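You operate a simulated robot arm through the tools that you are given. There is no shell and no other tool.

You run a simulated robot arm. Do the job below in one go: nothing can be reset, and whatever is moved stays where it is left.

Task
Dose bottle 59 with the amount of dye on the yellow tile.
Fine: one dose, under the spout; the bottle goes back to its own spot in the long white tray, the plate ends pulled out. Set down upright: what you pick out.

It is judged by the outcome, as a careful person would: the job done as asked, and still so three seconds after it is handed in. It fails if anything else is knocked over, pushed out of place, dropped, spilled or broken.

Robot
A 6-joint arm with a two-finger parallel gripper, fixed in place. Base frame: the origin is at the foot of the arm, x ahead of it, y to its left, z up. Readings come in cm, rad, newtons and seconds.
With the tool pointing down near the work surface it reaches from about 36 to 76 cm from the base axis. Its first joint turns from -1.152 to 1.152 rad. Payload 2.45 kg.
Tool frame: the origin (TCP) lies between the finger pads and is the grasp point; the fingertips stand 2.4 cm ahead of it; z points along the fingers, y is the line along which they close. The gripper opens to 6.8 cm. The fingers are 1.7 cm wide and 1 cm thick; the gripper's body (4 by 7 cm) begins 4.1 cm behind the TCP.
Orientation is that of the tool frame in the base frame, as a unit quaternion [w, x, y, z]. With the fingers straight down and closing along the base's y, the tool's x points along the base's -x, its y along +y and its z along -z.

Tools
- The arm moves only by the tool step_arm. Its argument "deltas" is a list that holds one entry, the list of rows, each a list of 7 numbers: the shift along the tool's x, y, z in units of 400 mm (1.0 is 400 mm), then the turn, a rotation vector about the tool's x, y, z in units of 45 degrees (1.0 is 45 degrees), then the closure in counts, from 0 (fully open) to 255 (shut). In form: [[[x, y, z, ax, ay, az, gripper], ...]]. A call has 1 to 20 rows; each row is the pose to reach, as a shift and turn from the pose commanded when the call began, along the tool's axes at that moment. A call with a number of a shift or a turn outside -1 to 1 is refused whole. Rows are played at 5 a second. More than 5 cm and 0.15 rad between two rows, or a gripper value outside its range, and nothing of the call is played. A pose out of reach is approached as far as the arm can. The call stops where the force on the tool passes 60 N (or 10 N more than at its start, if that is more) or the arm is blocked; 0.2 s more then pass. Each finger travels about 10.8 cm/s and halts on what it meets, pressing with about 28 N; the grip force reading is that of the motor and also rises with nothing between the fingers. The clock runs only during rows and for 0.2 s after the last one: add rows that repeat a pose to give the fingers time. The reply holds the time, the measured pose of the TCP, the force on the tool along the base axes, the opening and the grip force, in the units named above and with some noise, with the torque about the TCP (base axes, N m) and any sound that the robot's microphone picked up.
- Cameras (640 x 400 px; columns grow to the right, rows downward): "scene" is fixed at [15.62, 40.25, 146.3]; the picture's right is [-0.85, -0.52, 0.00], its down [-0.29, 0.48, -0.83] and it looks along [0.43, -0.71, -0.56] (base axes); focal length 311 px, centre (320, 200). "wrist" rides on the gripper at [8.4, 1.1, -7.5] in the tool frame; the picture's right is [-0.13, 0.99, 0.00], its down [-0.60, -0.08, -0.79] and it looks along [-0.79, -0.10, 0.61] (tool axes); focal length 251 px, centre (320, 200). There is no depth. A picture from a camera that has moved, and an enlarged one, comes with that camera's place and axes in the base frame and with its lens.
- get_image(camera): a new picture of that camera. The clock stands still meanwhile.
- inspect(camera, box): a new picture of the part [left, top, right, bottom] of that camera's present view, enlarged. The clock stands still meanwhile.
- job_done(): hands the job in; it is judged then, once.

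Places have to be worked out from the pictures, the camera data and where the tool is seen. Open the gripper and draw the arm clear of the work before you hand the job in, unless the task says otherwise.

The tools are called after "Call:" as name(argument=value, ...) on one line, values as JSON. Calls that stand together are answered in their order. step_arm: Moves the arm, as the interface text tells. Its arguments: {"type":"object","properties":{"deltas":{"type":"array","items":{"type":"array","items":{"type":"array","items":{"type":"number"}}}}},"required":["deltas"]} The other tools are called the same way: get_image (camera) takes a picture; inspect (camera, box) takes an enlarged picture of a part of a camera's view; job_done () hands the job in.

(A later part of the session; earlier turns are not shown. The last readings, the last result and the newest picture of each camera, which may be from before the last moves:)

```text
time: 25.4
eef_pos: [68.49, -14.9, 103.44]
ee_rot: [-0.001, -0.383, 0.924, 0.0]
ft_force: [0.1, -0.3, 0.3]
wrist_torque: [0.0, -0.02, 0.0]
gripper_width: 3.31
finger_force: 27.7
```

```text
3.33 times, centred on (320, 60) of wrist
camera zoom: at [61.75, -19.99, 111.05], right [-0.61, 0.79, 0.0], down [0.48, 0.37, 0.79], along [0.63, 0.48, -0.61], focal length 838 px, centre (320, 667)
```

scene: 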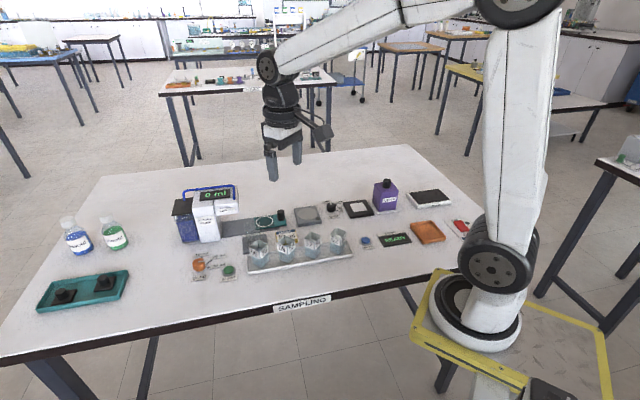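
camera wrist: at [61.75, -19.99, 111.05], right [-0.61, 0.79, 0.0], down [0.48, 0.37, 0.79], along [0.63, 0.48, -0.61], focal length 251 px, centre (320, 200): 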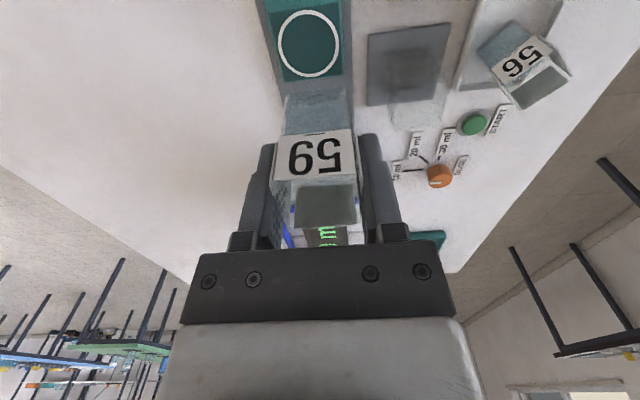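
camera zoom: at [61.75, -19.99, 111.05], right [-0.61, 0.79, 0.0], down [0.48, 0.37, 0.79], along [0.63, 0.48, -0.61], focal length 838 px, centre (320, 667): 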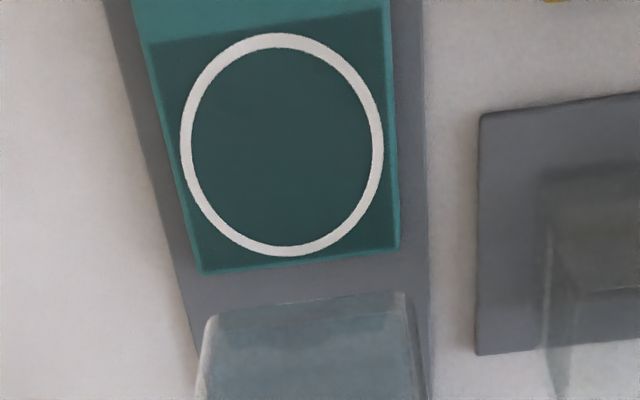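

The ring's centre is about 0.9 cm to the side of the tool axis, at roughly (68.95, -15.7). I'll shift over it, come down part way and check again.

Call:
step_arm(deltas=[[[0.0068, -0.0223, 0, 0, 0, 0, 255], [0.0068, -0.0223, 0.06, 0, 0, 0, 255], [0.0068, -0.0223, 0.12, 0, 0, 0, 255], [0.0068, -0.0223, 0.165, 0, 0, 0, 255], [0.0068, -0.0223, 0.175, 0, 0, 0, 255], [0.0068, -0.0223, 0.175, 0, 0, 0, 255]]])

Call:
inspect(camera="wrist", box=[200, 0, 440, 150])

Call:
inspect(camera="scene", box=[200, 170, 312, 250])

```text
time: 26.8
eef_pos: [68.82, -15.66, 96.43]
ee_rot: [0.001, -0.383, 0.924, 0.0]
ft_force: [-0.9, 0.0, 0.2]
wrist_torque: [-0.02, -0.02, 0.01]
gripper_width: 3.37
finger_force: 27.8
```

```text
2.67 times, centred on (320, 75) of wrist
camera zoom: at [62.08, -20.79, 103.97], right [-0.61, 0.79, 0.0], down [0.48, 0.37, 0.79], along [0.63, 0.48, -0.61], focal length 670 px, centre (320, 533)
```

zoom: 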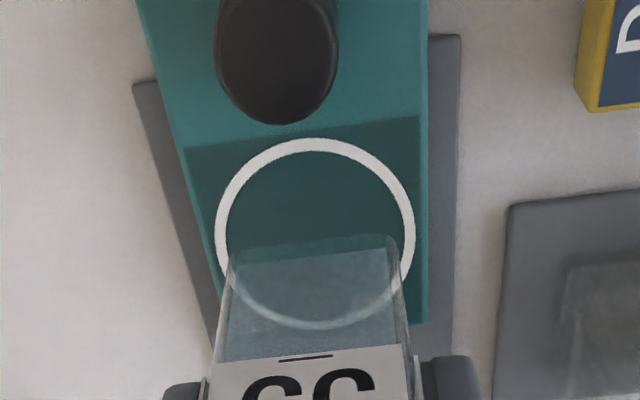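

```text
5.00 times, centred on (256, 210) of scene
camera zoom: at [15.62, 40.25, 146.3], right [-0.85, -0.52, 0.0], down [-0.29, 0.48, -0.83], along [0.43, -0.71, -0.56], focal length 1557 px, centre (640, 150)
```

zoom: 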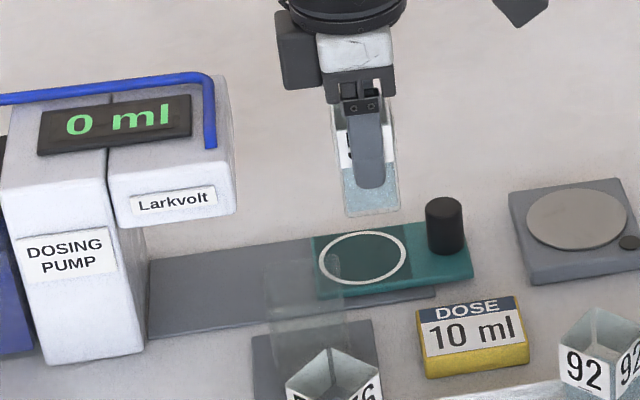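

The ring, seen through the glass, is now centred under the bottle to within about 2 mm. I'll lower most of the way, then feel for contact in small steps.

Call:
step_arm(deltas=[[[0.0025, -0.0025, 0.03, 0, 0, 0, 255], [0.0025, -0.0025, 0.055, 0, 0, 0, 255], [0.0025, -0.0025, 0.075, 0, 0, 0, 255], [0.0025, -0.0025, 0.08, 0, 0, 0, 255], [0.0025, -0.0025, 0.08, 0, 0, 0, 255]]])

Call:
inspect(camera="scene", box=[230, 190, 294, 240])

Call:
inspect(camera="wrist", box=[200, 0, 440, 150])

```text
time: 28.0
eef_pos: [68.77, -15.9, 93.21]
ee_rot: [0.0, -0.383, 0.924, 0.0]
ft_force: [0.9, 0.0, -0.1]
wrist_torque: [0.02, -0.01, 0.02]
gripper_width: 3.34
finger_force: 28.7
```

```text
8.00 times, centred on (262, 215) of scene
camera zoom: at [15.62, 40.25, 146.3], right [-0.85, -0.52, 0.0], down [-0.29, 0.48, -0.83], along [0.43, -0.71, -0.56], focal length 2492 px, centre (784, 80)
```

zoom: 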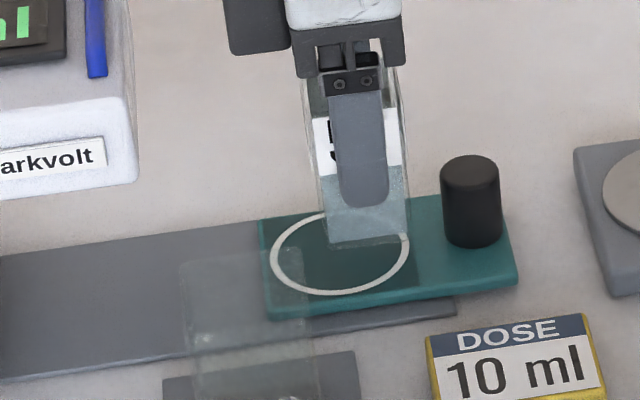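

```text
2.67 times, centred on (320, 75) of wrist
camera zoom: at [62.1, -21.05, 100.85], right [-0.61, 0.79, 0.0], down [0.48, 0.37, 0.79], along [0.63, 0.48, -0.61], focal length 670 px, centre (320, 533)
```

zoom: 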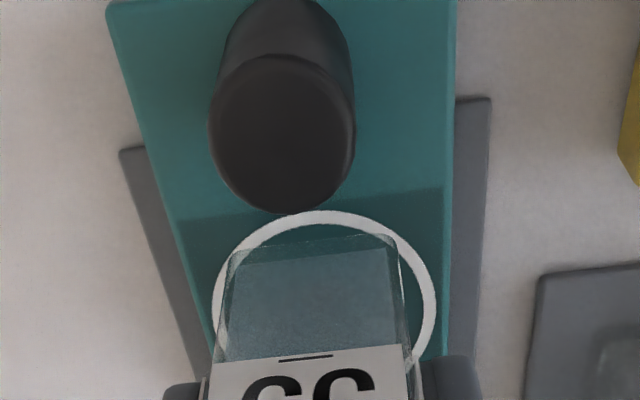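

The scene view suggests the bottle is still about 1.5 cm above the plate and roughly 1 cm short of the ring's centre along the rail. I'll zoom in to measure that more carefully before moving.

Call:
inspect(camera="scene", box=[250, 203, 290, 228])

Call:
inspect(camera="wrist", box=[256, 50, 384, 150])

```text
16.00 times, centred on (270, 216) of scene
camera zoom: at [15.62, 40.25, 146.3], right [-0.85, -0.52, 0.0], down [-0.29, 0.48, -0.83], along [0.43, -0.71, -0.56], focal length 4983 px, centre (1120, -48)
```

zoom: 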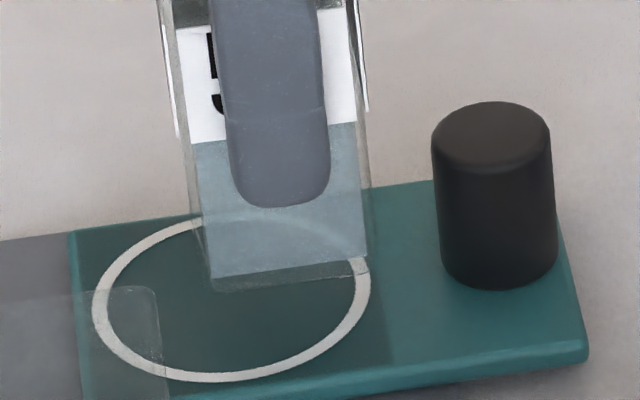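

```text
4.00 times, centred on (320, 100) of wrist
camera zoom: at [62.1, -21.05, 100.85], right [-0.61, 0.79, 0.0], down [0.48, 0.37, 0.79], along [0.63, 0.48, -0.61], focal length 1006 px, centre (320, 600)
```

zoom: 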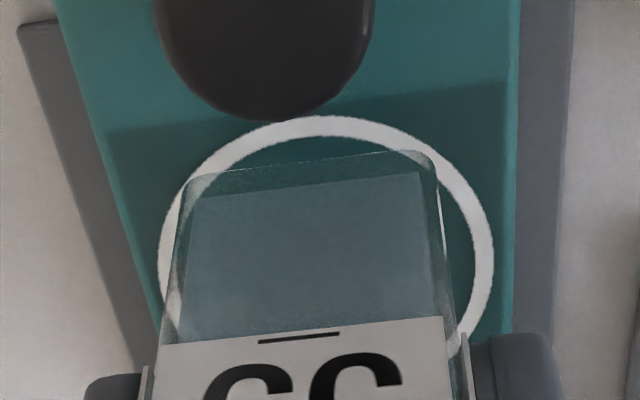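

The bottle carries liquid, so I'll keep it level. Combining both views, the bottle is about 0.5 cm short along the rail and under 1 cm above the plate; I'll shift 0.5 cm toward the pump and lower 4 mm.

Call:
step_arm(deltas=[[[-0.0065, 0, 0, 0, 0, 0, 255], [-0.0125, 0, 0, 0, 0, 0, 255], [-0.0125, 0, 0.005, 0, 0, 0, 255], [-0.0125, 0, 0.01, 0, 0, 0, 255], [-0.0125, 0, 0.01, 0, 0, 0, 255]]])

Call:
inspect(camera="scene", box=[250, 203, 290, 228])

Call:
inspect(camera="wrist", box=[256, 50, 384, 150])

```text
time: 29.2
eef_pos: [69.19, -15.51, 92.78]
ee_rot: [0.0, -0.383, 0.924, 0.001]
ft_force: [0.1, -0.4, -0.2]
wrist_torque: [0.03, 0.03, -0.01]
gripper_width: 3.34
finger_force: 27.8
```

```text
16.00 times, centred on (270, 216) of scene
camera zoom: at [15.62, 40.25, 146.3], right [-0.85, -0.52, 0.0], down [-0.29, 0.48, -0.83], along [0.43, -0.71, -0.56], focal length 4983 px, centre (1120, -48)
```

zoom: 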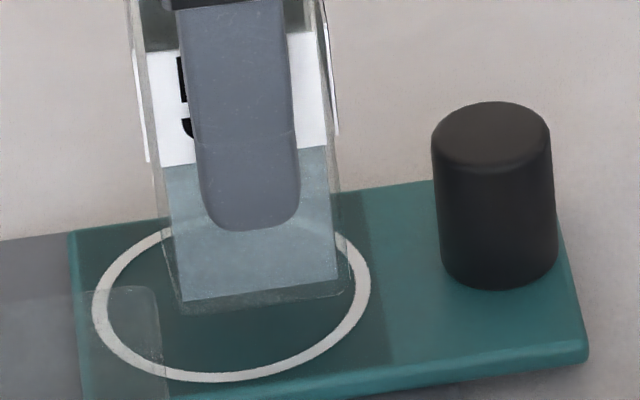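

```text
4.00 times, centred on (320, 100) of wrist
camera zoom: at [62.51, -20.62, 100.42], right [-0.61, 0.79, 0.0], down [0.48, 0.37, 0.79], along [0.63, 0.48, -0.61], focal length 1006 px, centre (320, 600)
```

zoom: 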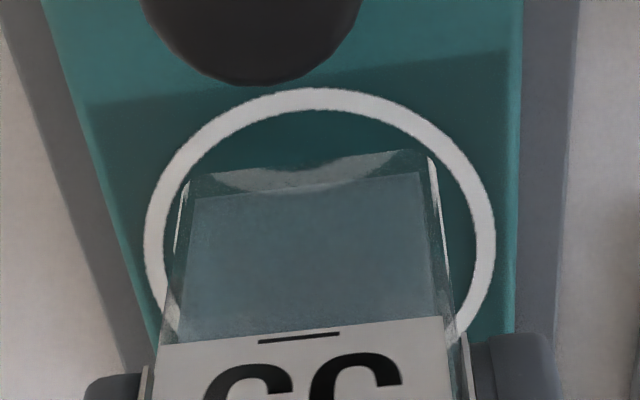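

No contact yet; the scene shows about 1 cm of gap left and 3–4 mm still to go toward the pump. I'll continue with small steps.

Call:
step_arm(deltas=[[[-0.0035, 0, 0.003, 0, 0, 0, 255], [-0.0065, 0, 0.006, 0, 0, 0, 255], [-0.0065, 0, 0.01, 0, 0, 0, 255], [-0.0065, 0, 0.0125, 0, 0, 0, 255], [-0.0065, 0, 0.0125, 0, 0, 0, 255]]])

Call:
inspect(camera="scene", box=[250, 203, 290, 228])

```text
time: 30.4
eef_pos: [69.43, -15.34, 92.5]
ee_rot: [0.0, -0.383, 0.924, 0.0]
ft_force: [0.5, 0.1, -0.6]
wrist_torque: [-0.01, -0.02, 0.02]
gripper_width: 3.34
finger_force: 27.7
```

```text
16.00 times, centred on (270, 216) of scene
camera zoom: at [15.62, 40.25, 146.3], right [-0.85, -0.52, 0.0], down [-0.29, 0.48, -0.83], along [0.43, -0.71, -0.56], focal length 4983 px, centre (1120, -48)
```

zoom: 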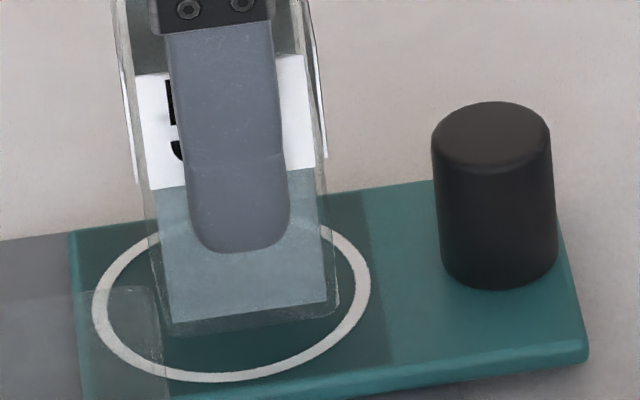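

Along the rail the bottle is now on target with about half a centimetre to go. I'll keep lowering slowly.

Call:
step_arm(deltas=[[[0, 0, 0.0025, 0, 0, 0, 255], [0, 0, 0.005, 0, 0, 0, 255], [0, 0, 0.0075, 0, 0, 0, 255], [0, 0, 0.0075, 0, 0, 0, 255]]])

Call:
inspect(camera="scene", box=[250, 203, 290, 228])

Call:
inspect(camera="wrist", box=[256, 50, 384, 150])

```text
time: 31.4
eef_pos: [69.29, -15.41, 92.05]
ee_rot: [0.001, -0.383, 0.924, 0.0]
ft_force: [-0.5, -0.7, -0.7]
wrist_torque: [-0.03, 0.0, 0.0]
gripper_width: 3.37
finger_force: 28.5
```

```text
16.00 times, centred on (270, 216) of scene
camera zoom: at [15.62, 40.25, 146.3], right [-0.85, -0.52, 0.0], down [-0.29, 0.48, -0.83], along [0.43, -0.71, -0.56], focal length 4983 px, centre (1120, -48)
```

zoom: 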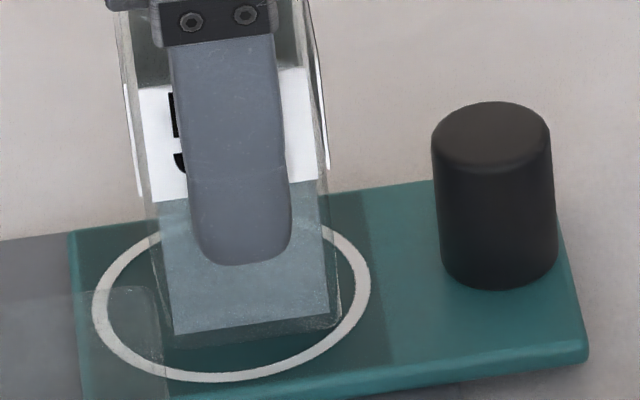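

```text
4.00 times, centred on (320, 100) of wrist
camera zoom: at [62.65, -20.44, 99.68], right [-0.61, 0.79, 0.0], down [0.48, 0.37, 0.79], along [0.63, 0.48, -0.61], focal length 1006 px, centre (320, 600)
```

zoom: 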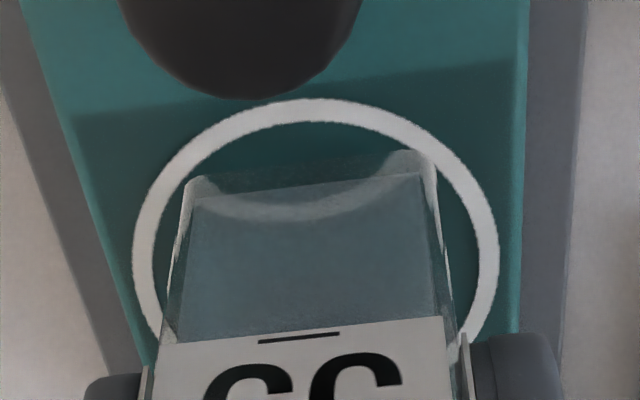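

Call:
step_arm(deltas=[[[0, 0, 0.0025, 0, 0, 0, 255], [0, 0, 0.005, 0, 0, 0, 255], [0, 0, 0.005, 0, 0, 0, 255]]])

Call:
inspect(camera="scene", box=[250, 203, 290, 228])

```text
time: 32.2
eef_pos: [69.31, -15.36, 92.03]
ee_rot: [0.0, -0.383, 0.924, 0.0]
ft_force: [-0.8, 1.0, 4.4]
wrist_torque: [0.02, 0.06, -0.03]
gripper_width: 3.36
finger_force: 28.1
```

```text
16.00 times, centred on (270, 216) of scene
camera zoom: at [15.61, 40.26, 146.3], right [-0.85, -0.52, 0.0], down [-0.29, 0.48, -0.83], along [0.43, -0.71, -0.56], focal length 4983 px, centre (1120, -48)
```

zoom: 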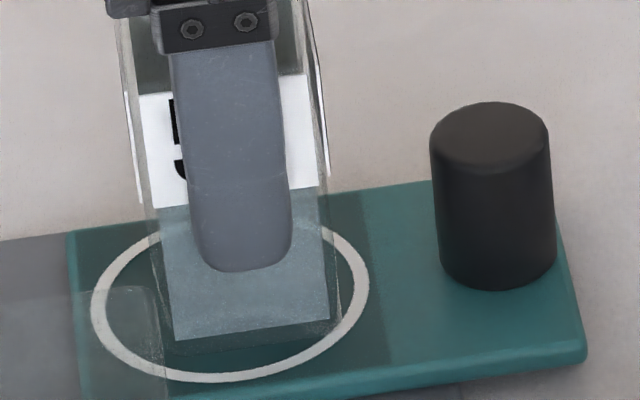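

Contact: the force is +4.4 N and the bottle stands inside the ring at TCP z≈92.0. I'll open the fingers gently and check that it stays put.

Call:
step_arm(deltas=[[[0, 0, 0, 0, 0, 0, 115], [0, 0, 0, 0, 0, 0, 90], [0, 0, 0, 0, 0, 0, 50], [0, 0, 0, 0, 0, 0, 0], [0, 0, 0, 0, 0, 0, 0]]])

Call:
inspect(camera="scene", box=[240, 190, 296, 225])

Call:
inspect(camera="wrist", box=[200, 50, 440, 240])

```text
time: 33.4
eef_pos: [69.35, -15.42, 92.01]
ee_rot: [-0.001, -0.383, 0.924, -0.001]
ft_force: [0.2, 0.5, -0.8]
wrist_torque: [-0.02, 0.0, 0.01]
gripper_width: 6.79
finger_force: 0.1
```

```text
11.43 times, centred on (268, 208) of scene
camera zoom: at [15.62, 40.25, 146.3], right [-0.85, -0.52, 0.0], down [-0.29, 0.48, -0.83], along [0.43, -0.71, -0.56], focal length 3559 px, centre (914, 114)
```

zoom: 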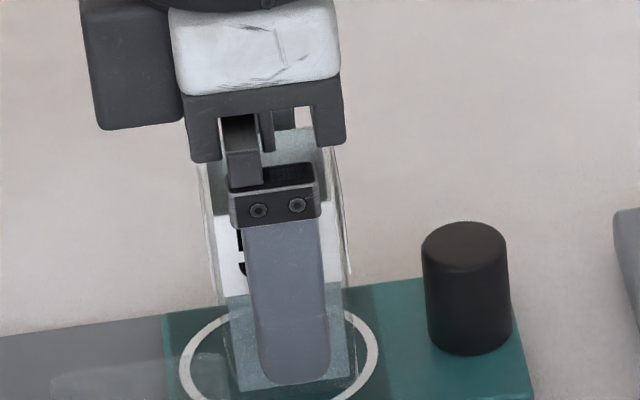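

```text
2.11 times, centred on (320, 145) of wrist
camera zoom: at [62.64, -20.45, 99.48], right [-0.61, 0.79, 0.0], down [0.48, 0.37, 0.79], along [0.63, 0.48, -0.61], focal length 529 px, centre (320, 316)
```

zoom: 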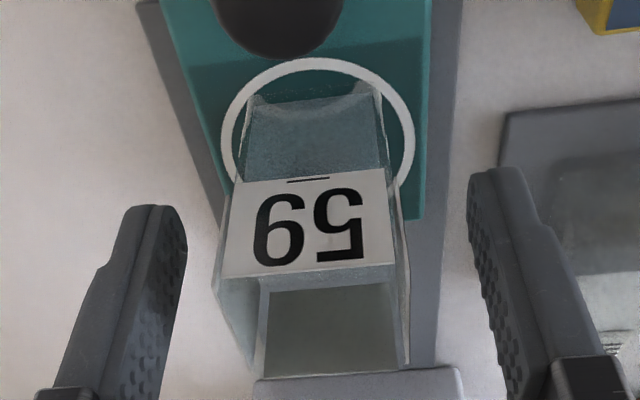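

The bottle stands upright in the ring with the fingers clear. Before rising I'll check the clearance between the gripper's body and the pump overhang.

Call:
inspect(camera="scene", box=[170, 130, 330, 250])

Call:
get_image(camera="wrist")

```text
3.33 times, centred on (250, 190) of scene
camera zoom: at [15.62, 40.25, 146.3], right [-0.85, -0.52, 0.0], down [-0.29, 0.48, -0.83], along [0.43, -0.71, -0.56], focal length 1038 px, centre (553, 233)
```

zoom: 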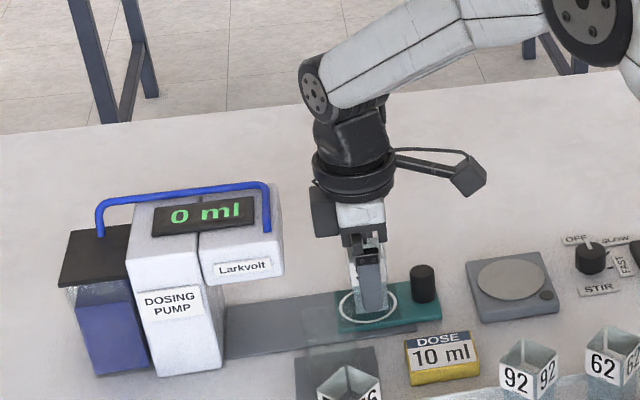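

```text
taken
camera wrist: at [62.64, -20.45, 99.48], right [-0.61, 0.79, 0.0], down [0.48, 0.37, 0.79], along [0.63, 0.48, -0.61], focal length 251 px, centre (320, 200)
```

wrist: 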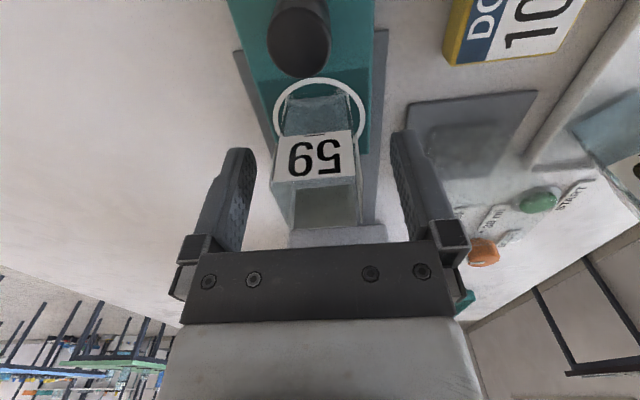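

The bottle is free of the fingers. I'll rise straight up, slowly at first, until the fingers clear the bottle's rim.

Call:
step_arm(deltas=[[[0, 0, -0.02, 0, 0, 0, 0], [0, 0, -0.05, 0, 0, 0, 0], [0, 0, -0.1, 0, 0, 0, 0], [0, 0, -0.17, 0, 0, 0, 0], [0, 0, -0.25, 0, 0, 0, 0], [0, 0, -0.3, 0, 0, 0, 0], [0, 0, -0.3, 0, 0, 0, 0]]])

Call:
get_image(camera="wrist")

Call:
inspect(camera="scene", box=[190, 180, 318, 260])

```text
time: 35.0
eef_pos: [69.56, -15.58, 104.12]
ee_rot: [0.0, -0.382, 0.924, -0.001]
ft_force: [0.0, -0.4, 0.2]
wrist_torque: [0.0, 0.01, 0.02]
gripper_width: 6.81
finger_force: 0.1
```

```text
taken
camera wrist: at [62.74, -20.51, 111.65], right [-0.61, 0.79, 0.0], down [0.48, 0.37, 0.79], along [0.63, 0.48, -0.61], focal length 251 px, centre (320, 200)
```

wrist: 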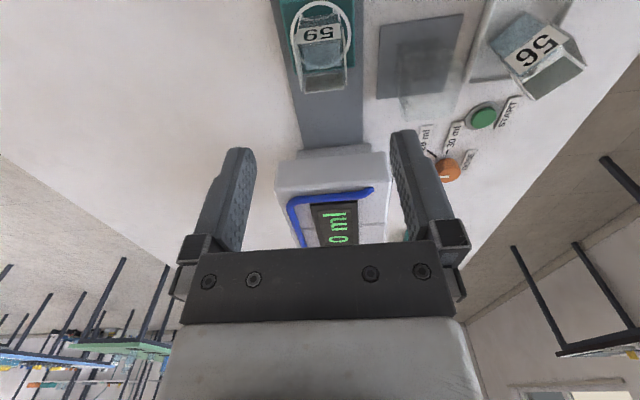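

```text
5.00 times, centred on (254, 220) of scene
camera zoom: at [15.62, 40.25, 146.3], right [-0.85, -0.52, 0.0], down [-0.29, 0.48, -0.83], along [0.43, -0.71, -0.56], focal length 1557 px, centre (650, 100)
```

zoom: 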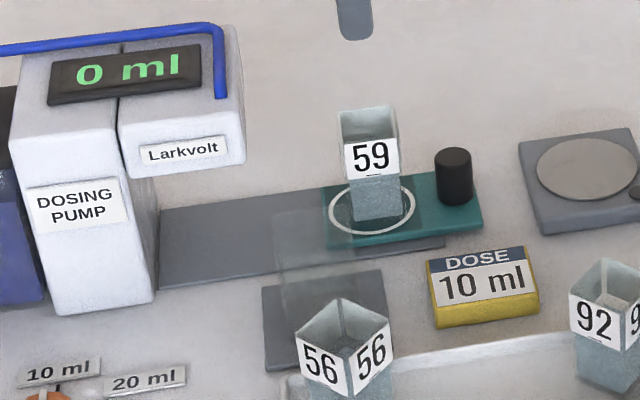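

Bottle 59 stands upright inside the ring. I'll enlarge the wrist view to measure the pump overhang, the rail's end and the plate.

Call:
inspect(camera="wrist", box=[248, 0, 408, 120])

Call:
inspect(camera="wrist", box=[248, 120, 408, 250])

```text
3.33 times, centred on (328, 60) of wrist
camera zoom: at [62.74, -20.51, 111.65], right [-0.61, 0.79, 0.0], down [0.48, 0.37, 0.79], along [0.63, 0.48, -0.61], focal length 838 px, centre (293, 667)
```

zoom: 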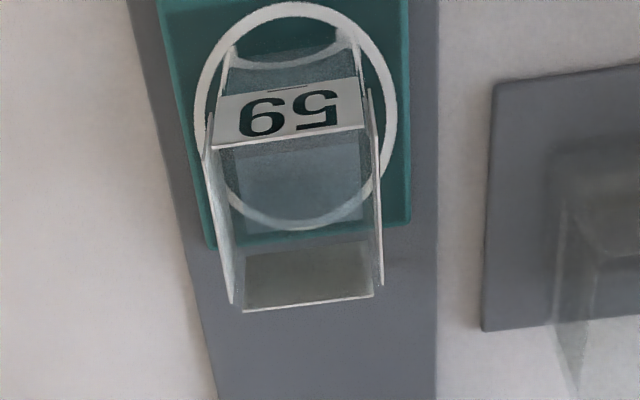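

```text
3.08 times, centred on (328, 185) of wrist
camera zoom: at [62.74, -20.51, 111.65], right [-0.61, 0.79, 0.0], down [0.48, 0.37, 0.79], along [0.63, 0.48, -0.61], focal length 774 px, centre (295, 246)
```

zoom: 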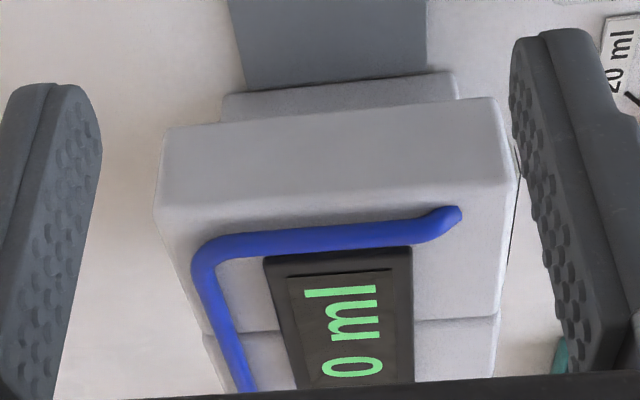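

The geometry is now clearer: the ring sits at R≈38.5 along the rail, the plate can travel about 9 cm, and the knob stops about 2.4 cm short of the overhang. A vertical gripper would bump the overhang there, so I'll back off and tilt the tool 30° to grip the knob leaning back.

Call:
step_arm(deltas=[[[0.05, 0, 0, 0, -0.12, 0, 0], [0.1, 0, 0, 0, -0.24, 0, 0], [0.15, 0, 0, 0, -0.36, 0, 0], [0.2, 0, 0.02, 0, -0.48, 0, 0], [0.2, 0, 0.06, 0, -0.58, 0, 0], [0.2, 0, 0.1, 0, -0.6667, 0, 0], [0.2, 0, 0.1, 0, -0.6667, 0, 0]]])

Call:
get_image(camera="wrist")

Call:
inspect(camera="scene", box=[190, 130, 350, 250])

```text
time: 36.6
eef_pos: [63.68, -21.06, 100.04]
ee_rot: [0.239, -0.37, 0.892, 0.099]
ft_force: [0.6, 0.7, 0.6]
wrist_torque: [0.01, 0.05, 0.02]
gripper_width: 6.8
finger_force: 0.1
```

```text
taken
camera wrist: at [55.14, -28.03, 102.35], right [-0.62, 0.78, 0.06], down [0.14, 0.03, 0.99], along [0.77, 0.62, -0.13], focal length 251 px, centre (320, 200)
```

wrist: 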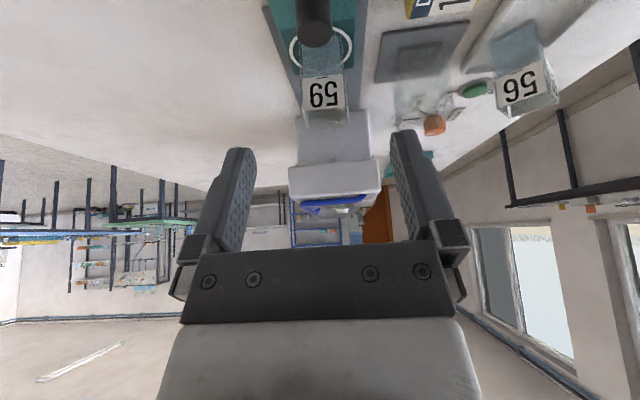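

```text
3.33 times, centred on (270, 190) of scene
camera zoom: at [15.62, 40.25, 146.3], right [-0.85, -0.52, 0.0], down [-0.29, 0.48, -0.83], along [0.43, -0.71, -0.56], focal length 1038 px, centre (487, 233)
```

zoom: 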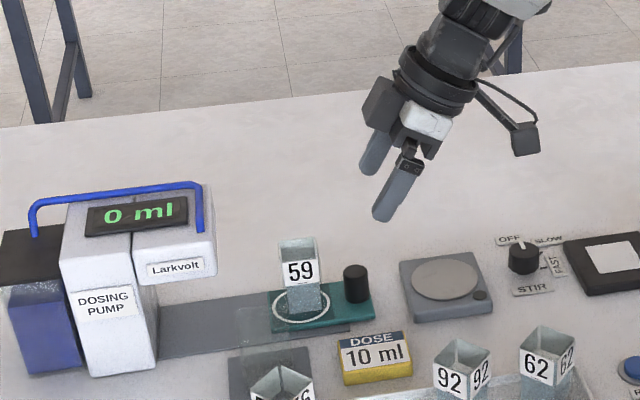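

The tool is tilted as planned. I'll enlarge the view toward the pump and knob to line up.

Call:
inspect(camera="wrist", box=[248, 0, 408, 120])

Call:
inspect(camera="wrist", box=[264, 80, 424, 220])

```text
3.33 times, centred on (328, 60) of wrist
camera zoom: at [55.14, -28.03, 102.35], right [-0.62, 0.78, 0.06], down [0.14, 0.03, 0.99], along [0.77, 0.62, -0.13], focal length 838 px, centre (293, 667)
```

zoom: 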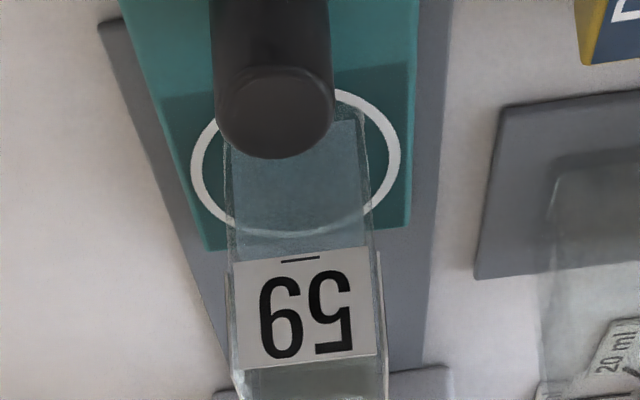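

```text
2.86 times, centred on (344, 150) of wrist
camera zoom: at [55.14, -28.03, 102.35], right [-0.62, 0.78, 0.06], down [0.14, 0.03, 0.99], along [0.77, 0.62, -0.13], focal length 718 px, centre (251, 343)
```

zoom: 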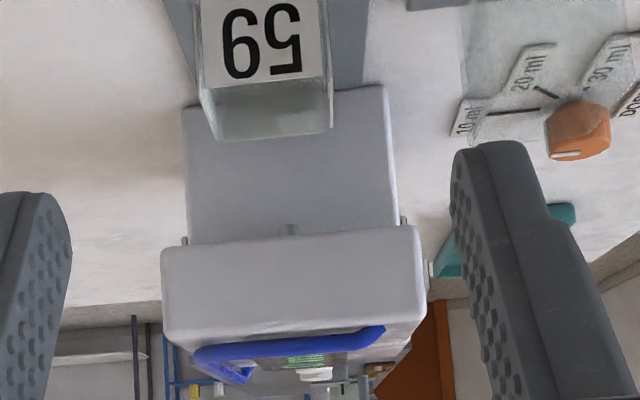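

The knob is at about R=33.8, L=-60.05 in rail coordinates, and I can see the nozzle under the overhang. I'll move to just above the knob with the tilted, open gripper.

Call:
step_arm(deltas=[[[0.004, -0.001, 0.055, 0, 0, 0, 0], [0.008, -0.002, 0.11, 0, 0, 0, 0], [0.0122, -0.0025, 0.15, 0, 0, 0, 0], [0.0122, -0.0025, 0.166, 0, 0, 0, 0], [0.0122, -0.0025, 0.166, 0, 0, 0, 0]]])

Call:
get_image(camera="wrist")

Call:
inspect(camera="scene", box=[230, 150, 358, 250])

```text
time: 37.8
eef_pos: [65.89, -19.17, 93.91]
ee_rot: [0.239, -0.37, 0.892, 0.1]
ft_force: [0.0, 0.8, 0.2]
wrist_torque: [0.0, 0.0, 0.02]
gripper_width: 6.81
finger_force: 0.1
```

```text
taken
camera wrist: at [57.33, -26.09, 96.27], right [-0.62, 0.78, 0.06], down [0.14, 0.03, 0.99], along [0.77, 0.62, -0.13], focal length 251 px, centre (320, 200)
```

wrist: 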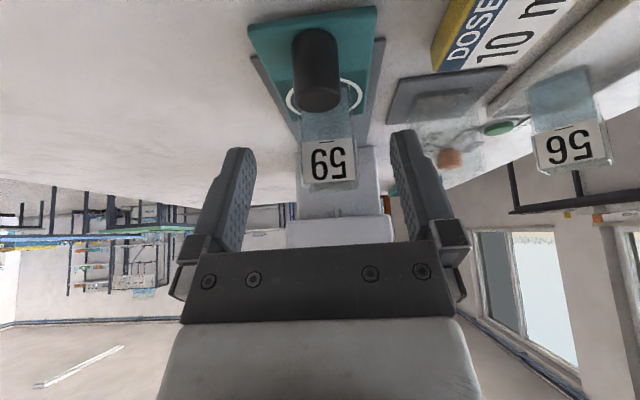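

```text
4.00 times, centred on (294, 200) of scene
camera zoom: at [15.62, 40.25, 146.3], right [-0.85, -0.52, 0.0], down [-0.29, 0.48, -0.83], along [0.43, -0.71, -0.56], focal length 1246 px, centre (424, 200)
```

zoom: 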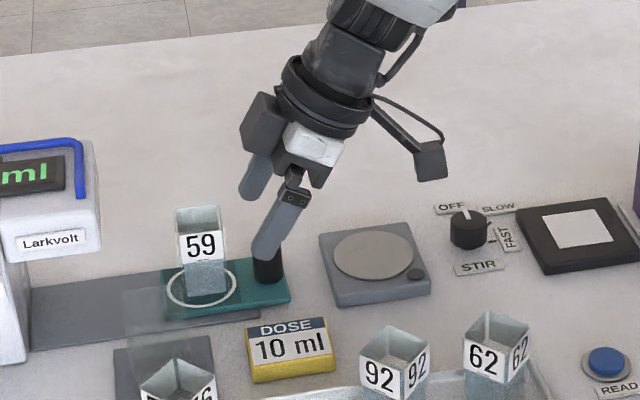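

Call:
inspect(camera="wrist", box=[240, 0, 400, 130])

```text
3.08 times, centred on (320, 65) of wrist
camera zoom: at [57.33, -26.09, 96.27], right [-0.62, 0.78, 0.06], down [0.14, 0.03, 0.99], along [0.77, 0.62, -0.13], focal length 774 px, centre (320, 615)
```

zoom: 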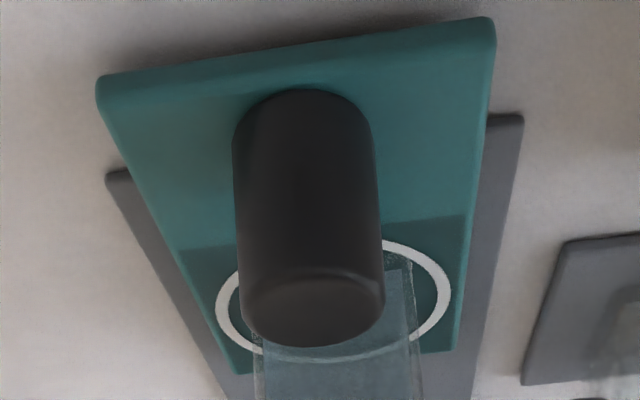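

The knob is centred between the fingers. I'll lower straight down 4.4 cm so the fingers straddle it, keeping the tips just above the plate.

Call:
step_arm(deltas=[[[0.014, 0.002, 0.0245, 0, 0, 0, 0], [0.028, 0.002, 0.049, 0, 0, 0, 0], [0.042, 0.002, 0.0735, 0, 0, 0, 0], [0.05, 0.002, 0.0866, 0, 0, 0, 0], [0.055, 0.002, 0.0953, 0, 0, 0, 0], [0.055, 0.002, 0.0953, 0, 0, 0, 0]]])

Call:
get_image(camera="wrist")

Call:
inspect(camera="scene", box=[240, 160, 352, 240])

```text
time: 39.2
eef_pos: [65.76, -19.02, 89.61]
ee_rot: [0.239, -0.369, 0.892, 0.099]
ft_force: [-0.5, -0.5, -0.2]
wrist_torque: [-0.02, -0.02, 0.02]
gripper_width: 6.8
finger_force: 0.0
```

```text
taken
camera wrist: at [57.2, -26.0, 91.91], right [-0.62, 0.78, 0.06], down [0.14, 0.03, 0.99], along [0.77, 0.62, -0.13], focal length 251 px, centre (320, 200)
```

wrist: 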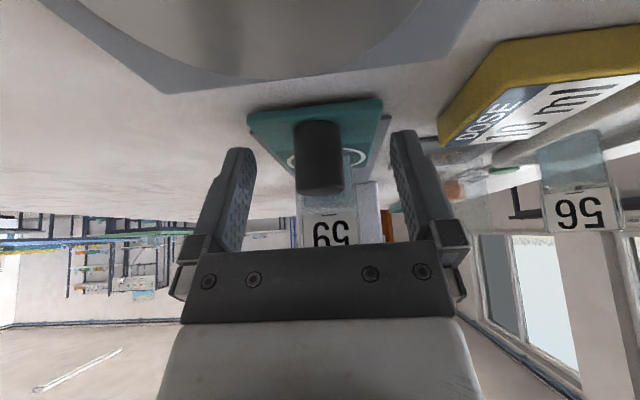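

```text
5.00 times, centred on (296, 200) of scene
camera zoom: at [15.62, 40.25, 146.3], right [-0.85, -0.52, 0.0], down [-0.29, 0.48, -0.83], along [0.43, -0.71, -0.56], focal length 1557 px, centre (440, 200)
```

zoom: 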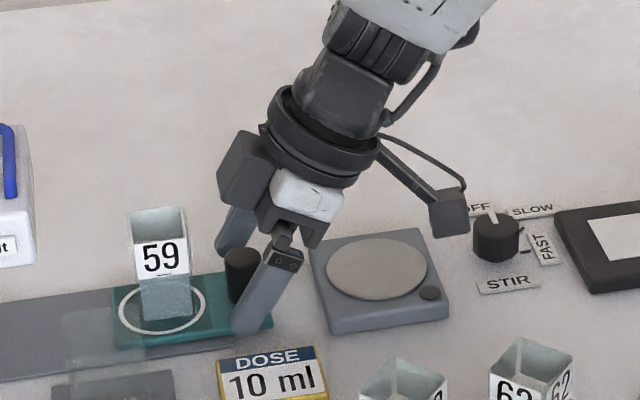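

The fingers straddle the knob and the finger line passes through the knob's middle. I'll close on it.

Call:
step_arm(deltas=[[[0, 0, 0, 0, 0, 0, 120], [0, 0, 0, 0, 0, 0, 255], [0, 0, 0, 0, 0, 0, 255], [0, 0, 0, 0, 0, 0, 255]]])

Call:
inspect(camera="wrist", box=[220, 80, 420, 220])

Call:
inspect(camera="scene", box=[240, 160, 352, 240])

```text
time: 40.2
eef_pos: [65.76, -19.05, 89.64]
ee_rot: [0.239, -0.369, 0.892, 0.099]
ft_force: [3.5, -3.5, -2.2]
wrist_torque: [-0.03, 0.05, 0.03]
gripper_width: 2.19
finger_force: 38.8
```

```text
2.86 times, centred on (320, 150) of wrist
camera zoom: at [57.21, -26.02, 91.92], right [-0.62, 0.78, 0.06], down [0.14, 0.03, 0.99], along [0.77, 0.62, -0.13], focal length 718 px, centre (320, 343)
```

zoom: 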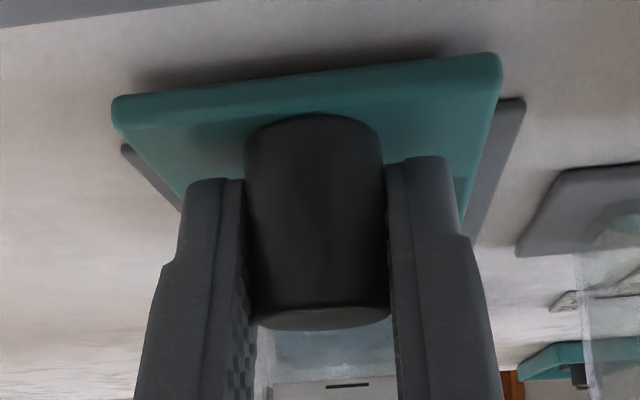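

```text
5.00 times, centred on (296, 200) of scene
camera zoom: at [15.64, 40.24, 146.3], right [-0.85, -0.52, 0.0], down [-0.29, 0.48, -0.83], along [0.43, -0.71, -0.56], focal length 1557 px, centre (440, 200)
```

zoom: 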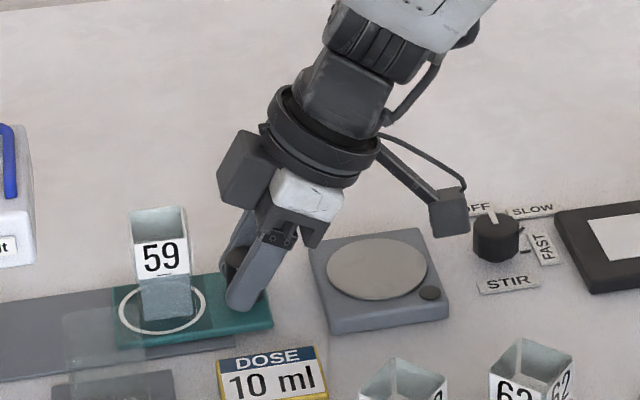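

The knob is held at 2.19 cm with only about 5 N of side force. I'll push the plate in slowly along the rail, 4 cm first, watching the force.

Call:
step_arm(deltas=[[[-0.00217, 0, 0.00125, 0, 0, 0, 255], [-0.0065, 0, 0.00375, 0, 0, 0, 255], [-0.013, 0, 0.0075, 0, 0, 0, 255], [-0.0195, 0, 0.01125, 0, 0, 0, 255], [-0.026, 0, 0.015, 0, 0, 0, 255], [-0.0325, 0, 0.01875, 0, 0, 0, 255], [-0.039, 0, 0.0225, 0, 0, 0, 255], [-0.0455, 0, 0.02625, 0, 0, 0, 255], [-0.052, 0, 0.03, 0, 0, 0, 255], [-0.0585, 0, 0.03375, 0, 0, 0, 255], [-0.065, 0, 0.0375, 0, 0, 0, 255], [-0.0715, 0, 0.04125, 0, 0, 0, 255], [-0.078, 0, 0.045, 0, 0, 0, 255], [-0.0844, 0, 0.04875, 0, 0, 0, 255], [-0.0888, 0, 0.05125, 0, 0, 0, 255], [-0.091, 0, 0.0525, 0, 0, 0, 255], [-0.091, 0, 0.0525, 0, 0, 0, 255]]])

Call:
inspect(camera="scene", box=[200, 160, 312, 240])

Call:
inspect(camera="wrist", box=[220, 80, 420, 220])

```text
time: 43.8
eef_pos: [68.78, -16.11, 89.64]
ee_rot: [0.239, -0.37, 0.892, 0.099]
ft_force: [4.8, -5.8, 4.8]
wrist_torque: [0.58, -0.62, 0.08]
gripper_width: 2.18
finger_force: 38.6
```

```text
5.00 times, centred on (256, 200) of scene
camera zoom: at [15.62, 40.24, 146.31], right [-0.85, -0.52, 0.0], down [-0.29, 0.48, -0.83], along [0.43, -0.71, -0.56], focal length 1557 px, centre (640, 200)
```

zoom: 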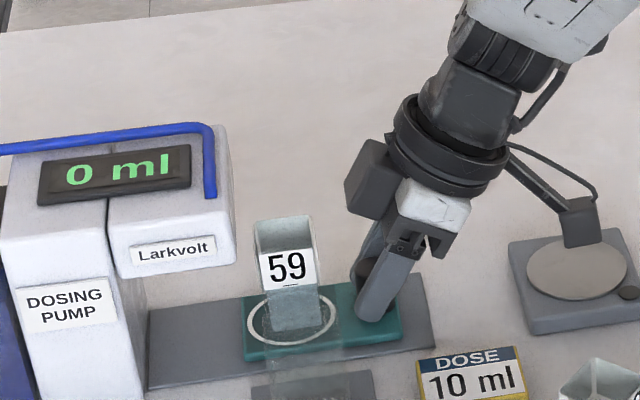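

```text
2.86 times, centred on (320, 150) of wrist
camera zoom: at [60.23, -22.99, 91.91], right [-0.62, 0.78, 0.06], down [0.14, 0.03, 0.99], along [0.77, 0.62, -0.13], focal length 718 px, centre (320, 343)
```

zoom: 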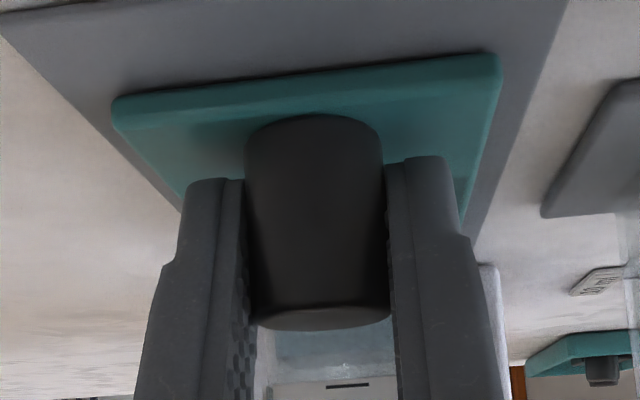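

The plate slid 4.2 cm with little force and the bottle is upright. I'll push another 3.8 cm the same way.

Call:
step_arm(deltas=[[[-0.00217, 0, 0.00125, 0, 0, 0, 255], [-0.0065, 0, 0.00375, 0, 0, 0, 255], [-0.013, 0, 0.0075, 0, 0, 0, 255], [-0.0195, 0, 0.01125, 0, 0, 0, 255], [-0.026, 0, 0.015, 0, 0, 0, 255], [-0.0325, 0, 0.01875, 0, 0, 0, 255], [-0.039, 0, 0.0225, 0, 0, 0, 255], [-0.0455, 0, 0.02625, 0, 0, 0, 255], [-0.052, 0, 0.03, 0, 0, 0, 255], [-0.0585, 0, 0.03375, 0, 0, 0, 255], [-0.065, 0, 0.0375, 0, 0, 0, 255], [-0.0715, 0, 0.04125, 0, 0, 0, 255], [-0.0758, 0, 0.04375, 0, 0, 0, 255], [-0.08, 0, 0.0462, 0, 0, 0, 255], [-0.0823, 0, 0.0475, 0, 0, 0, 255], [-0.0823, 0, 0.0475, 0, 0, 0, 255]]])

Call:
inspect(camera="scene", box=[180, 160, 292, 240])

Call:
get_image(camera="wrist")

```text
time: 47.2
eef_pos: [71.41, -13.38, 89.44]
ee_rot: [0.24, -0.369, 0.892, 0.098]
ft_force: [5.7, -5.7, 15.0]
wrist_torque: [0.14, 0.26, 0.0]
gripper_width: 2.2
finger_force: 38.4
```

```text
5.00 times, centred on (236, 200) of scene
camera zoom: at [15.6, 40.24, 146.31], right [-0.85, -0.52, 0.0], down [-0.29, 0.48, -0.83], along [0.43, -0.71, -0.56], focal length 1557 px, centre (740, 200)
```

zoom: 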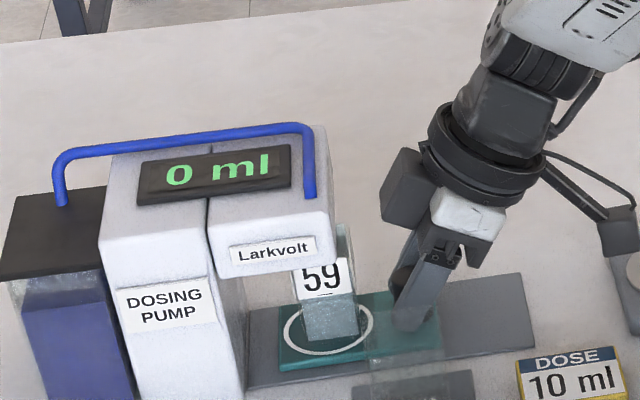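

```text
taken
camera wrist: at [62.88, -20.33, 91.89], right [-0.62, 0.78, 0.06], down [0.14, 0.03, 0.99], along [0.77, 0.62, -0.13], focal length 251 px, centre (320, 200)
```

wrist: 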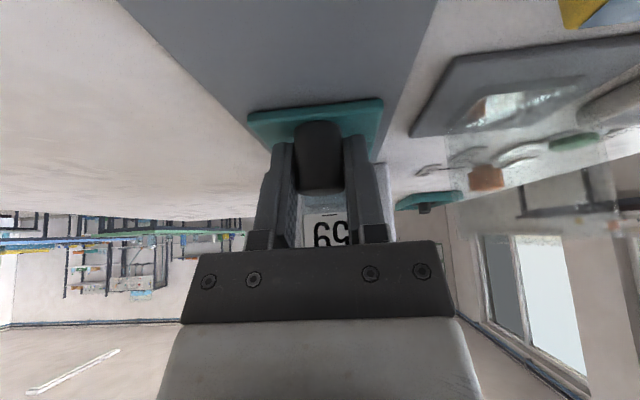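

The plate is 8 cm in with the bottle partly under the overhang, and there is about 2 cm between the plate and the pump column. I'll continue slowly, easing up 1 mm since the vertical force has crept up to 15 N.

Call:
step_arm(deltas=[[[-0.00125, 0, -0.00217, 0, 0, 0, 255], [-0.0034, 0, -0.0009, 0, 0, 0, 255], [-0.0077, 0, 0.0016, 0, 0, 0, 255], [-0.0121, 0, 0.0041, 0, 0, 0, 255], [-0.0164, 0, 0.0066, 0, 0, 0, 255], [-0.0207, 0, 0.0091, 0, 0, 0, 255], [-0.025, 0, 0.0116, 0, 0, 0, 255], [-0.0272, 0, 0.0128, 0, 0, 0, 255], [-0.0272, 0, 0.0128, 0, 0, 0, 255]]])

Call:
inspect(camera="scene", box=[190, 190, 270, 240])

```text
time: 49.2
eef_pos: [72.09, -12.77, 89.55]
ee_rot: [0.238, -0.37, 0.892, 0.1]
ft_force: [-10.5, -19.7, 4.2]
wrist_torque: [-0.21, 0.19, 0.07]
gripper_width: 2.18
finger_force: 39.2
```

```text
8.00 times, centred on (230, 215) of scene
camera zoom: at [15.59, 40.2, 146.32], right [-0.85, -0.52, 0.0], down [-0.29, 0.48, -0.83], along [0.43, -0.71, -0.56], focal length 2492 px, centre (1040, 80)
```

zoom: 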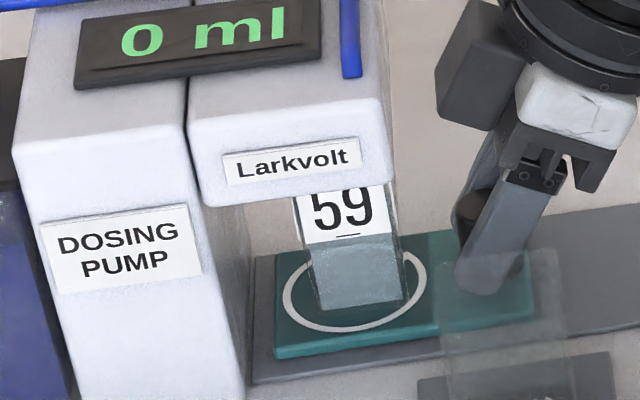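

The rail force rose to about 21 N against the push after 8.9 cm, as if the plate reached its stop. I'll push 3 mm more to confirm.

Call:
step_arm(deltas=[[[-0.0033, 0, 0.0019, 0, 0, 0, 255], [-0.0065, 0, 0.00375, 0, 0, 0, 255], [-0.0065, 0, 0.00375, 0, 0, 0, 255]]])

Call:
inspect(camera="scene", box=[190, 190, 270, 240])

Call:
inspect(camera="wrist", box=[240, 80, 400, 220])

```text
time: 50.0
eef_pos: [72.36, -12.67, 89.44]
ee_rot: [0.237, -0.369, 0.893, 0.1]
ft_force: [-25.8, -21.7, 3.9]
wrist_torque: [-0.24, 0.03, 0.08]
gripper_width: 2.17
finger_force: 38.3
```

```text
8.00 times, centred on (230, 215) of scene
camera zoom: at [15.55, 40.2, 146.33], right [-0.85, -0.52, 0.0], down [-0.29, 0.48, -0.83], along [0.43, -0.71, -0.56], focal length 2492 px, centre (1040, 80)
```

zoom: 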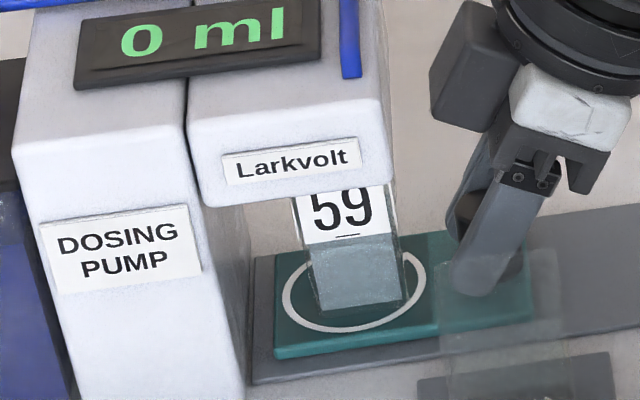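

```text
2.86 times, centred on (320, 150) of wrist
camera zoom: at [63.72, -19.49, 91.9], right [-0.62, 0.78, 0.07], down [0.15, 0.03, 0.99], along [0.77, 0.62, -0.14], focal length 718 px, centre (320, 343)
```

zoom: 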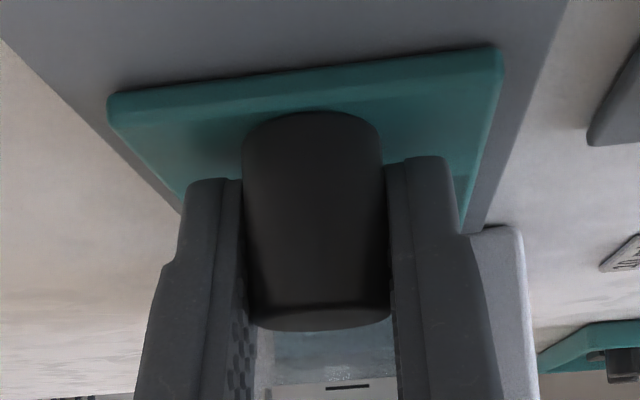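

The bottle and plate no longer move and the rail force is 34 N, so the plate is at its stop with the bottle under the spout. I'll take off the load and open the fingers.

Call:
step_arm(deltas=[[[0.0038, 0, -0.0022, 0, 0, 0, 255], [0.0065, 0, -0.00375, 0, 0, 0, 255], [0.0065, 0, -0.00375, 0, 0, 0, 255]]])

```text
time: 50.8
eef_pos: [72.31, -12.65, 89.57]
ee_rot: [0.239, -0.369, 0.893, 0.099]
ft_force: [-6.2, -12.8, -9.2]
wrist_torque: [-0.62, 0.41, -0.12]
gripper_width: 2.19
finger_force: 38.6
```

Call:
step_arm(deltas=[[[0, 0, 0, 0, 0, 0, 160], [0, 0, 0, 0, 0, 0, 120], [0, 0, 0, 0, 0, 0, 60], [0, 0, 0, 0, 0, 0, 0], [0, 0, 0, 0, 0, 0, 0]]])

Call:
inspect(camera="scene", box=[180, 170, 292, 240])

Call:
get_image(camera="wrist")

```text
time: 52.0
eef_pos: [72.33, -12.5, 89.66]
ee_rot: [0.238, -0.37, 0.893, 0.099]
ft_force: [-0.1, -0.8, -0.3]
wrist_torque: [0.01, 0.0, 0.01]
gripper_width: 6.8
finger_force: 0.0
```

```text
5.71 times, centred on (236, 205) of scene
camera zoom: at [15.62, 40.25, 146.3], right [-0.85, -0.52, 0.0], down [-0.29, 0.48, -0.83], along [0.43, -0.71, -0.56], focal length 1780 px, centre (800, 171)
```

zoom: 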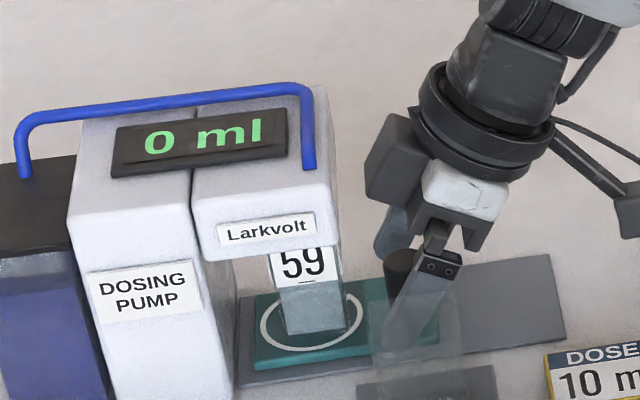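

```text
taken
camera wrist: at [63.73, -19.47, 91.95], right [-0.62, 0.78, 0.06], down [0.15, 0.03, 0.99], along [0.77, 0.62, -0.13], focal length 251 px, centre (320, 200)
```

wrist: 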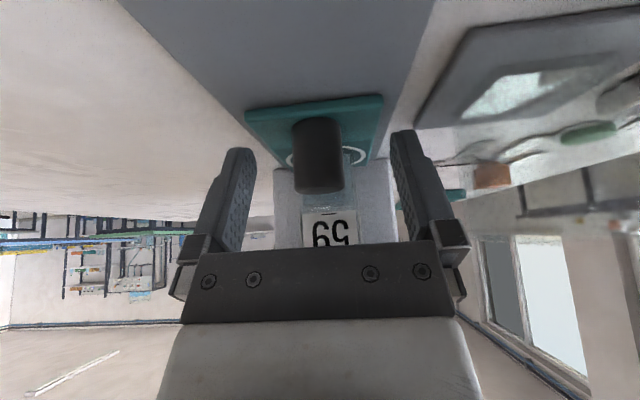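

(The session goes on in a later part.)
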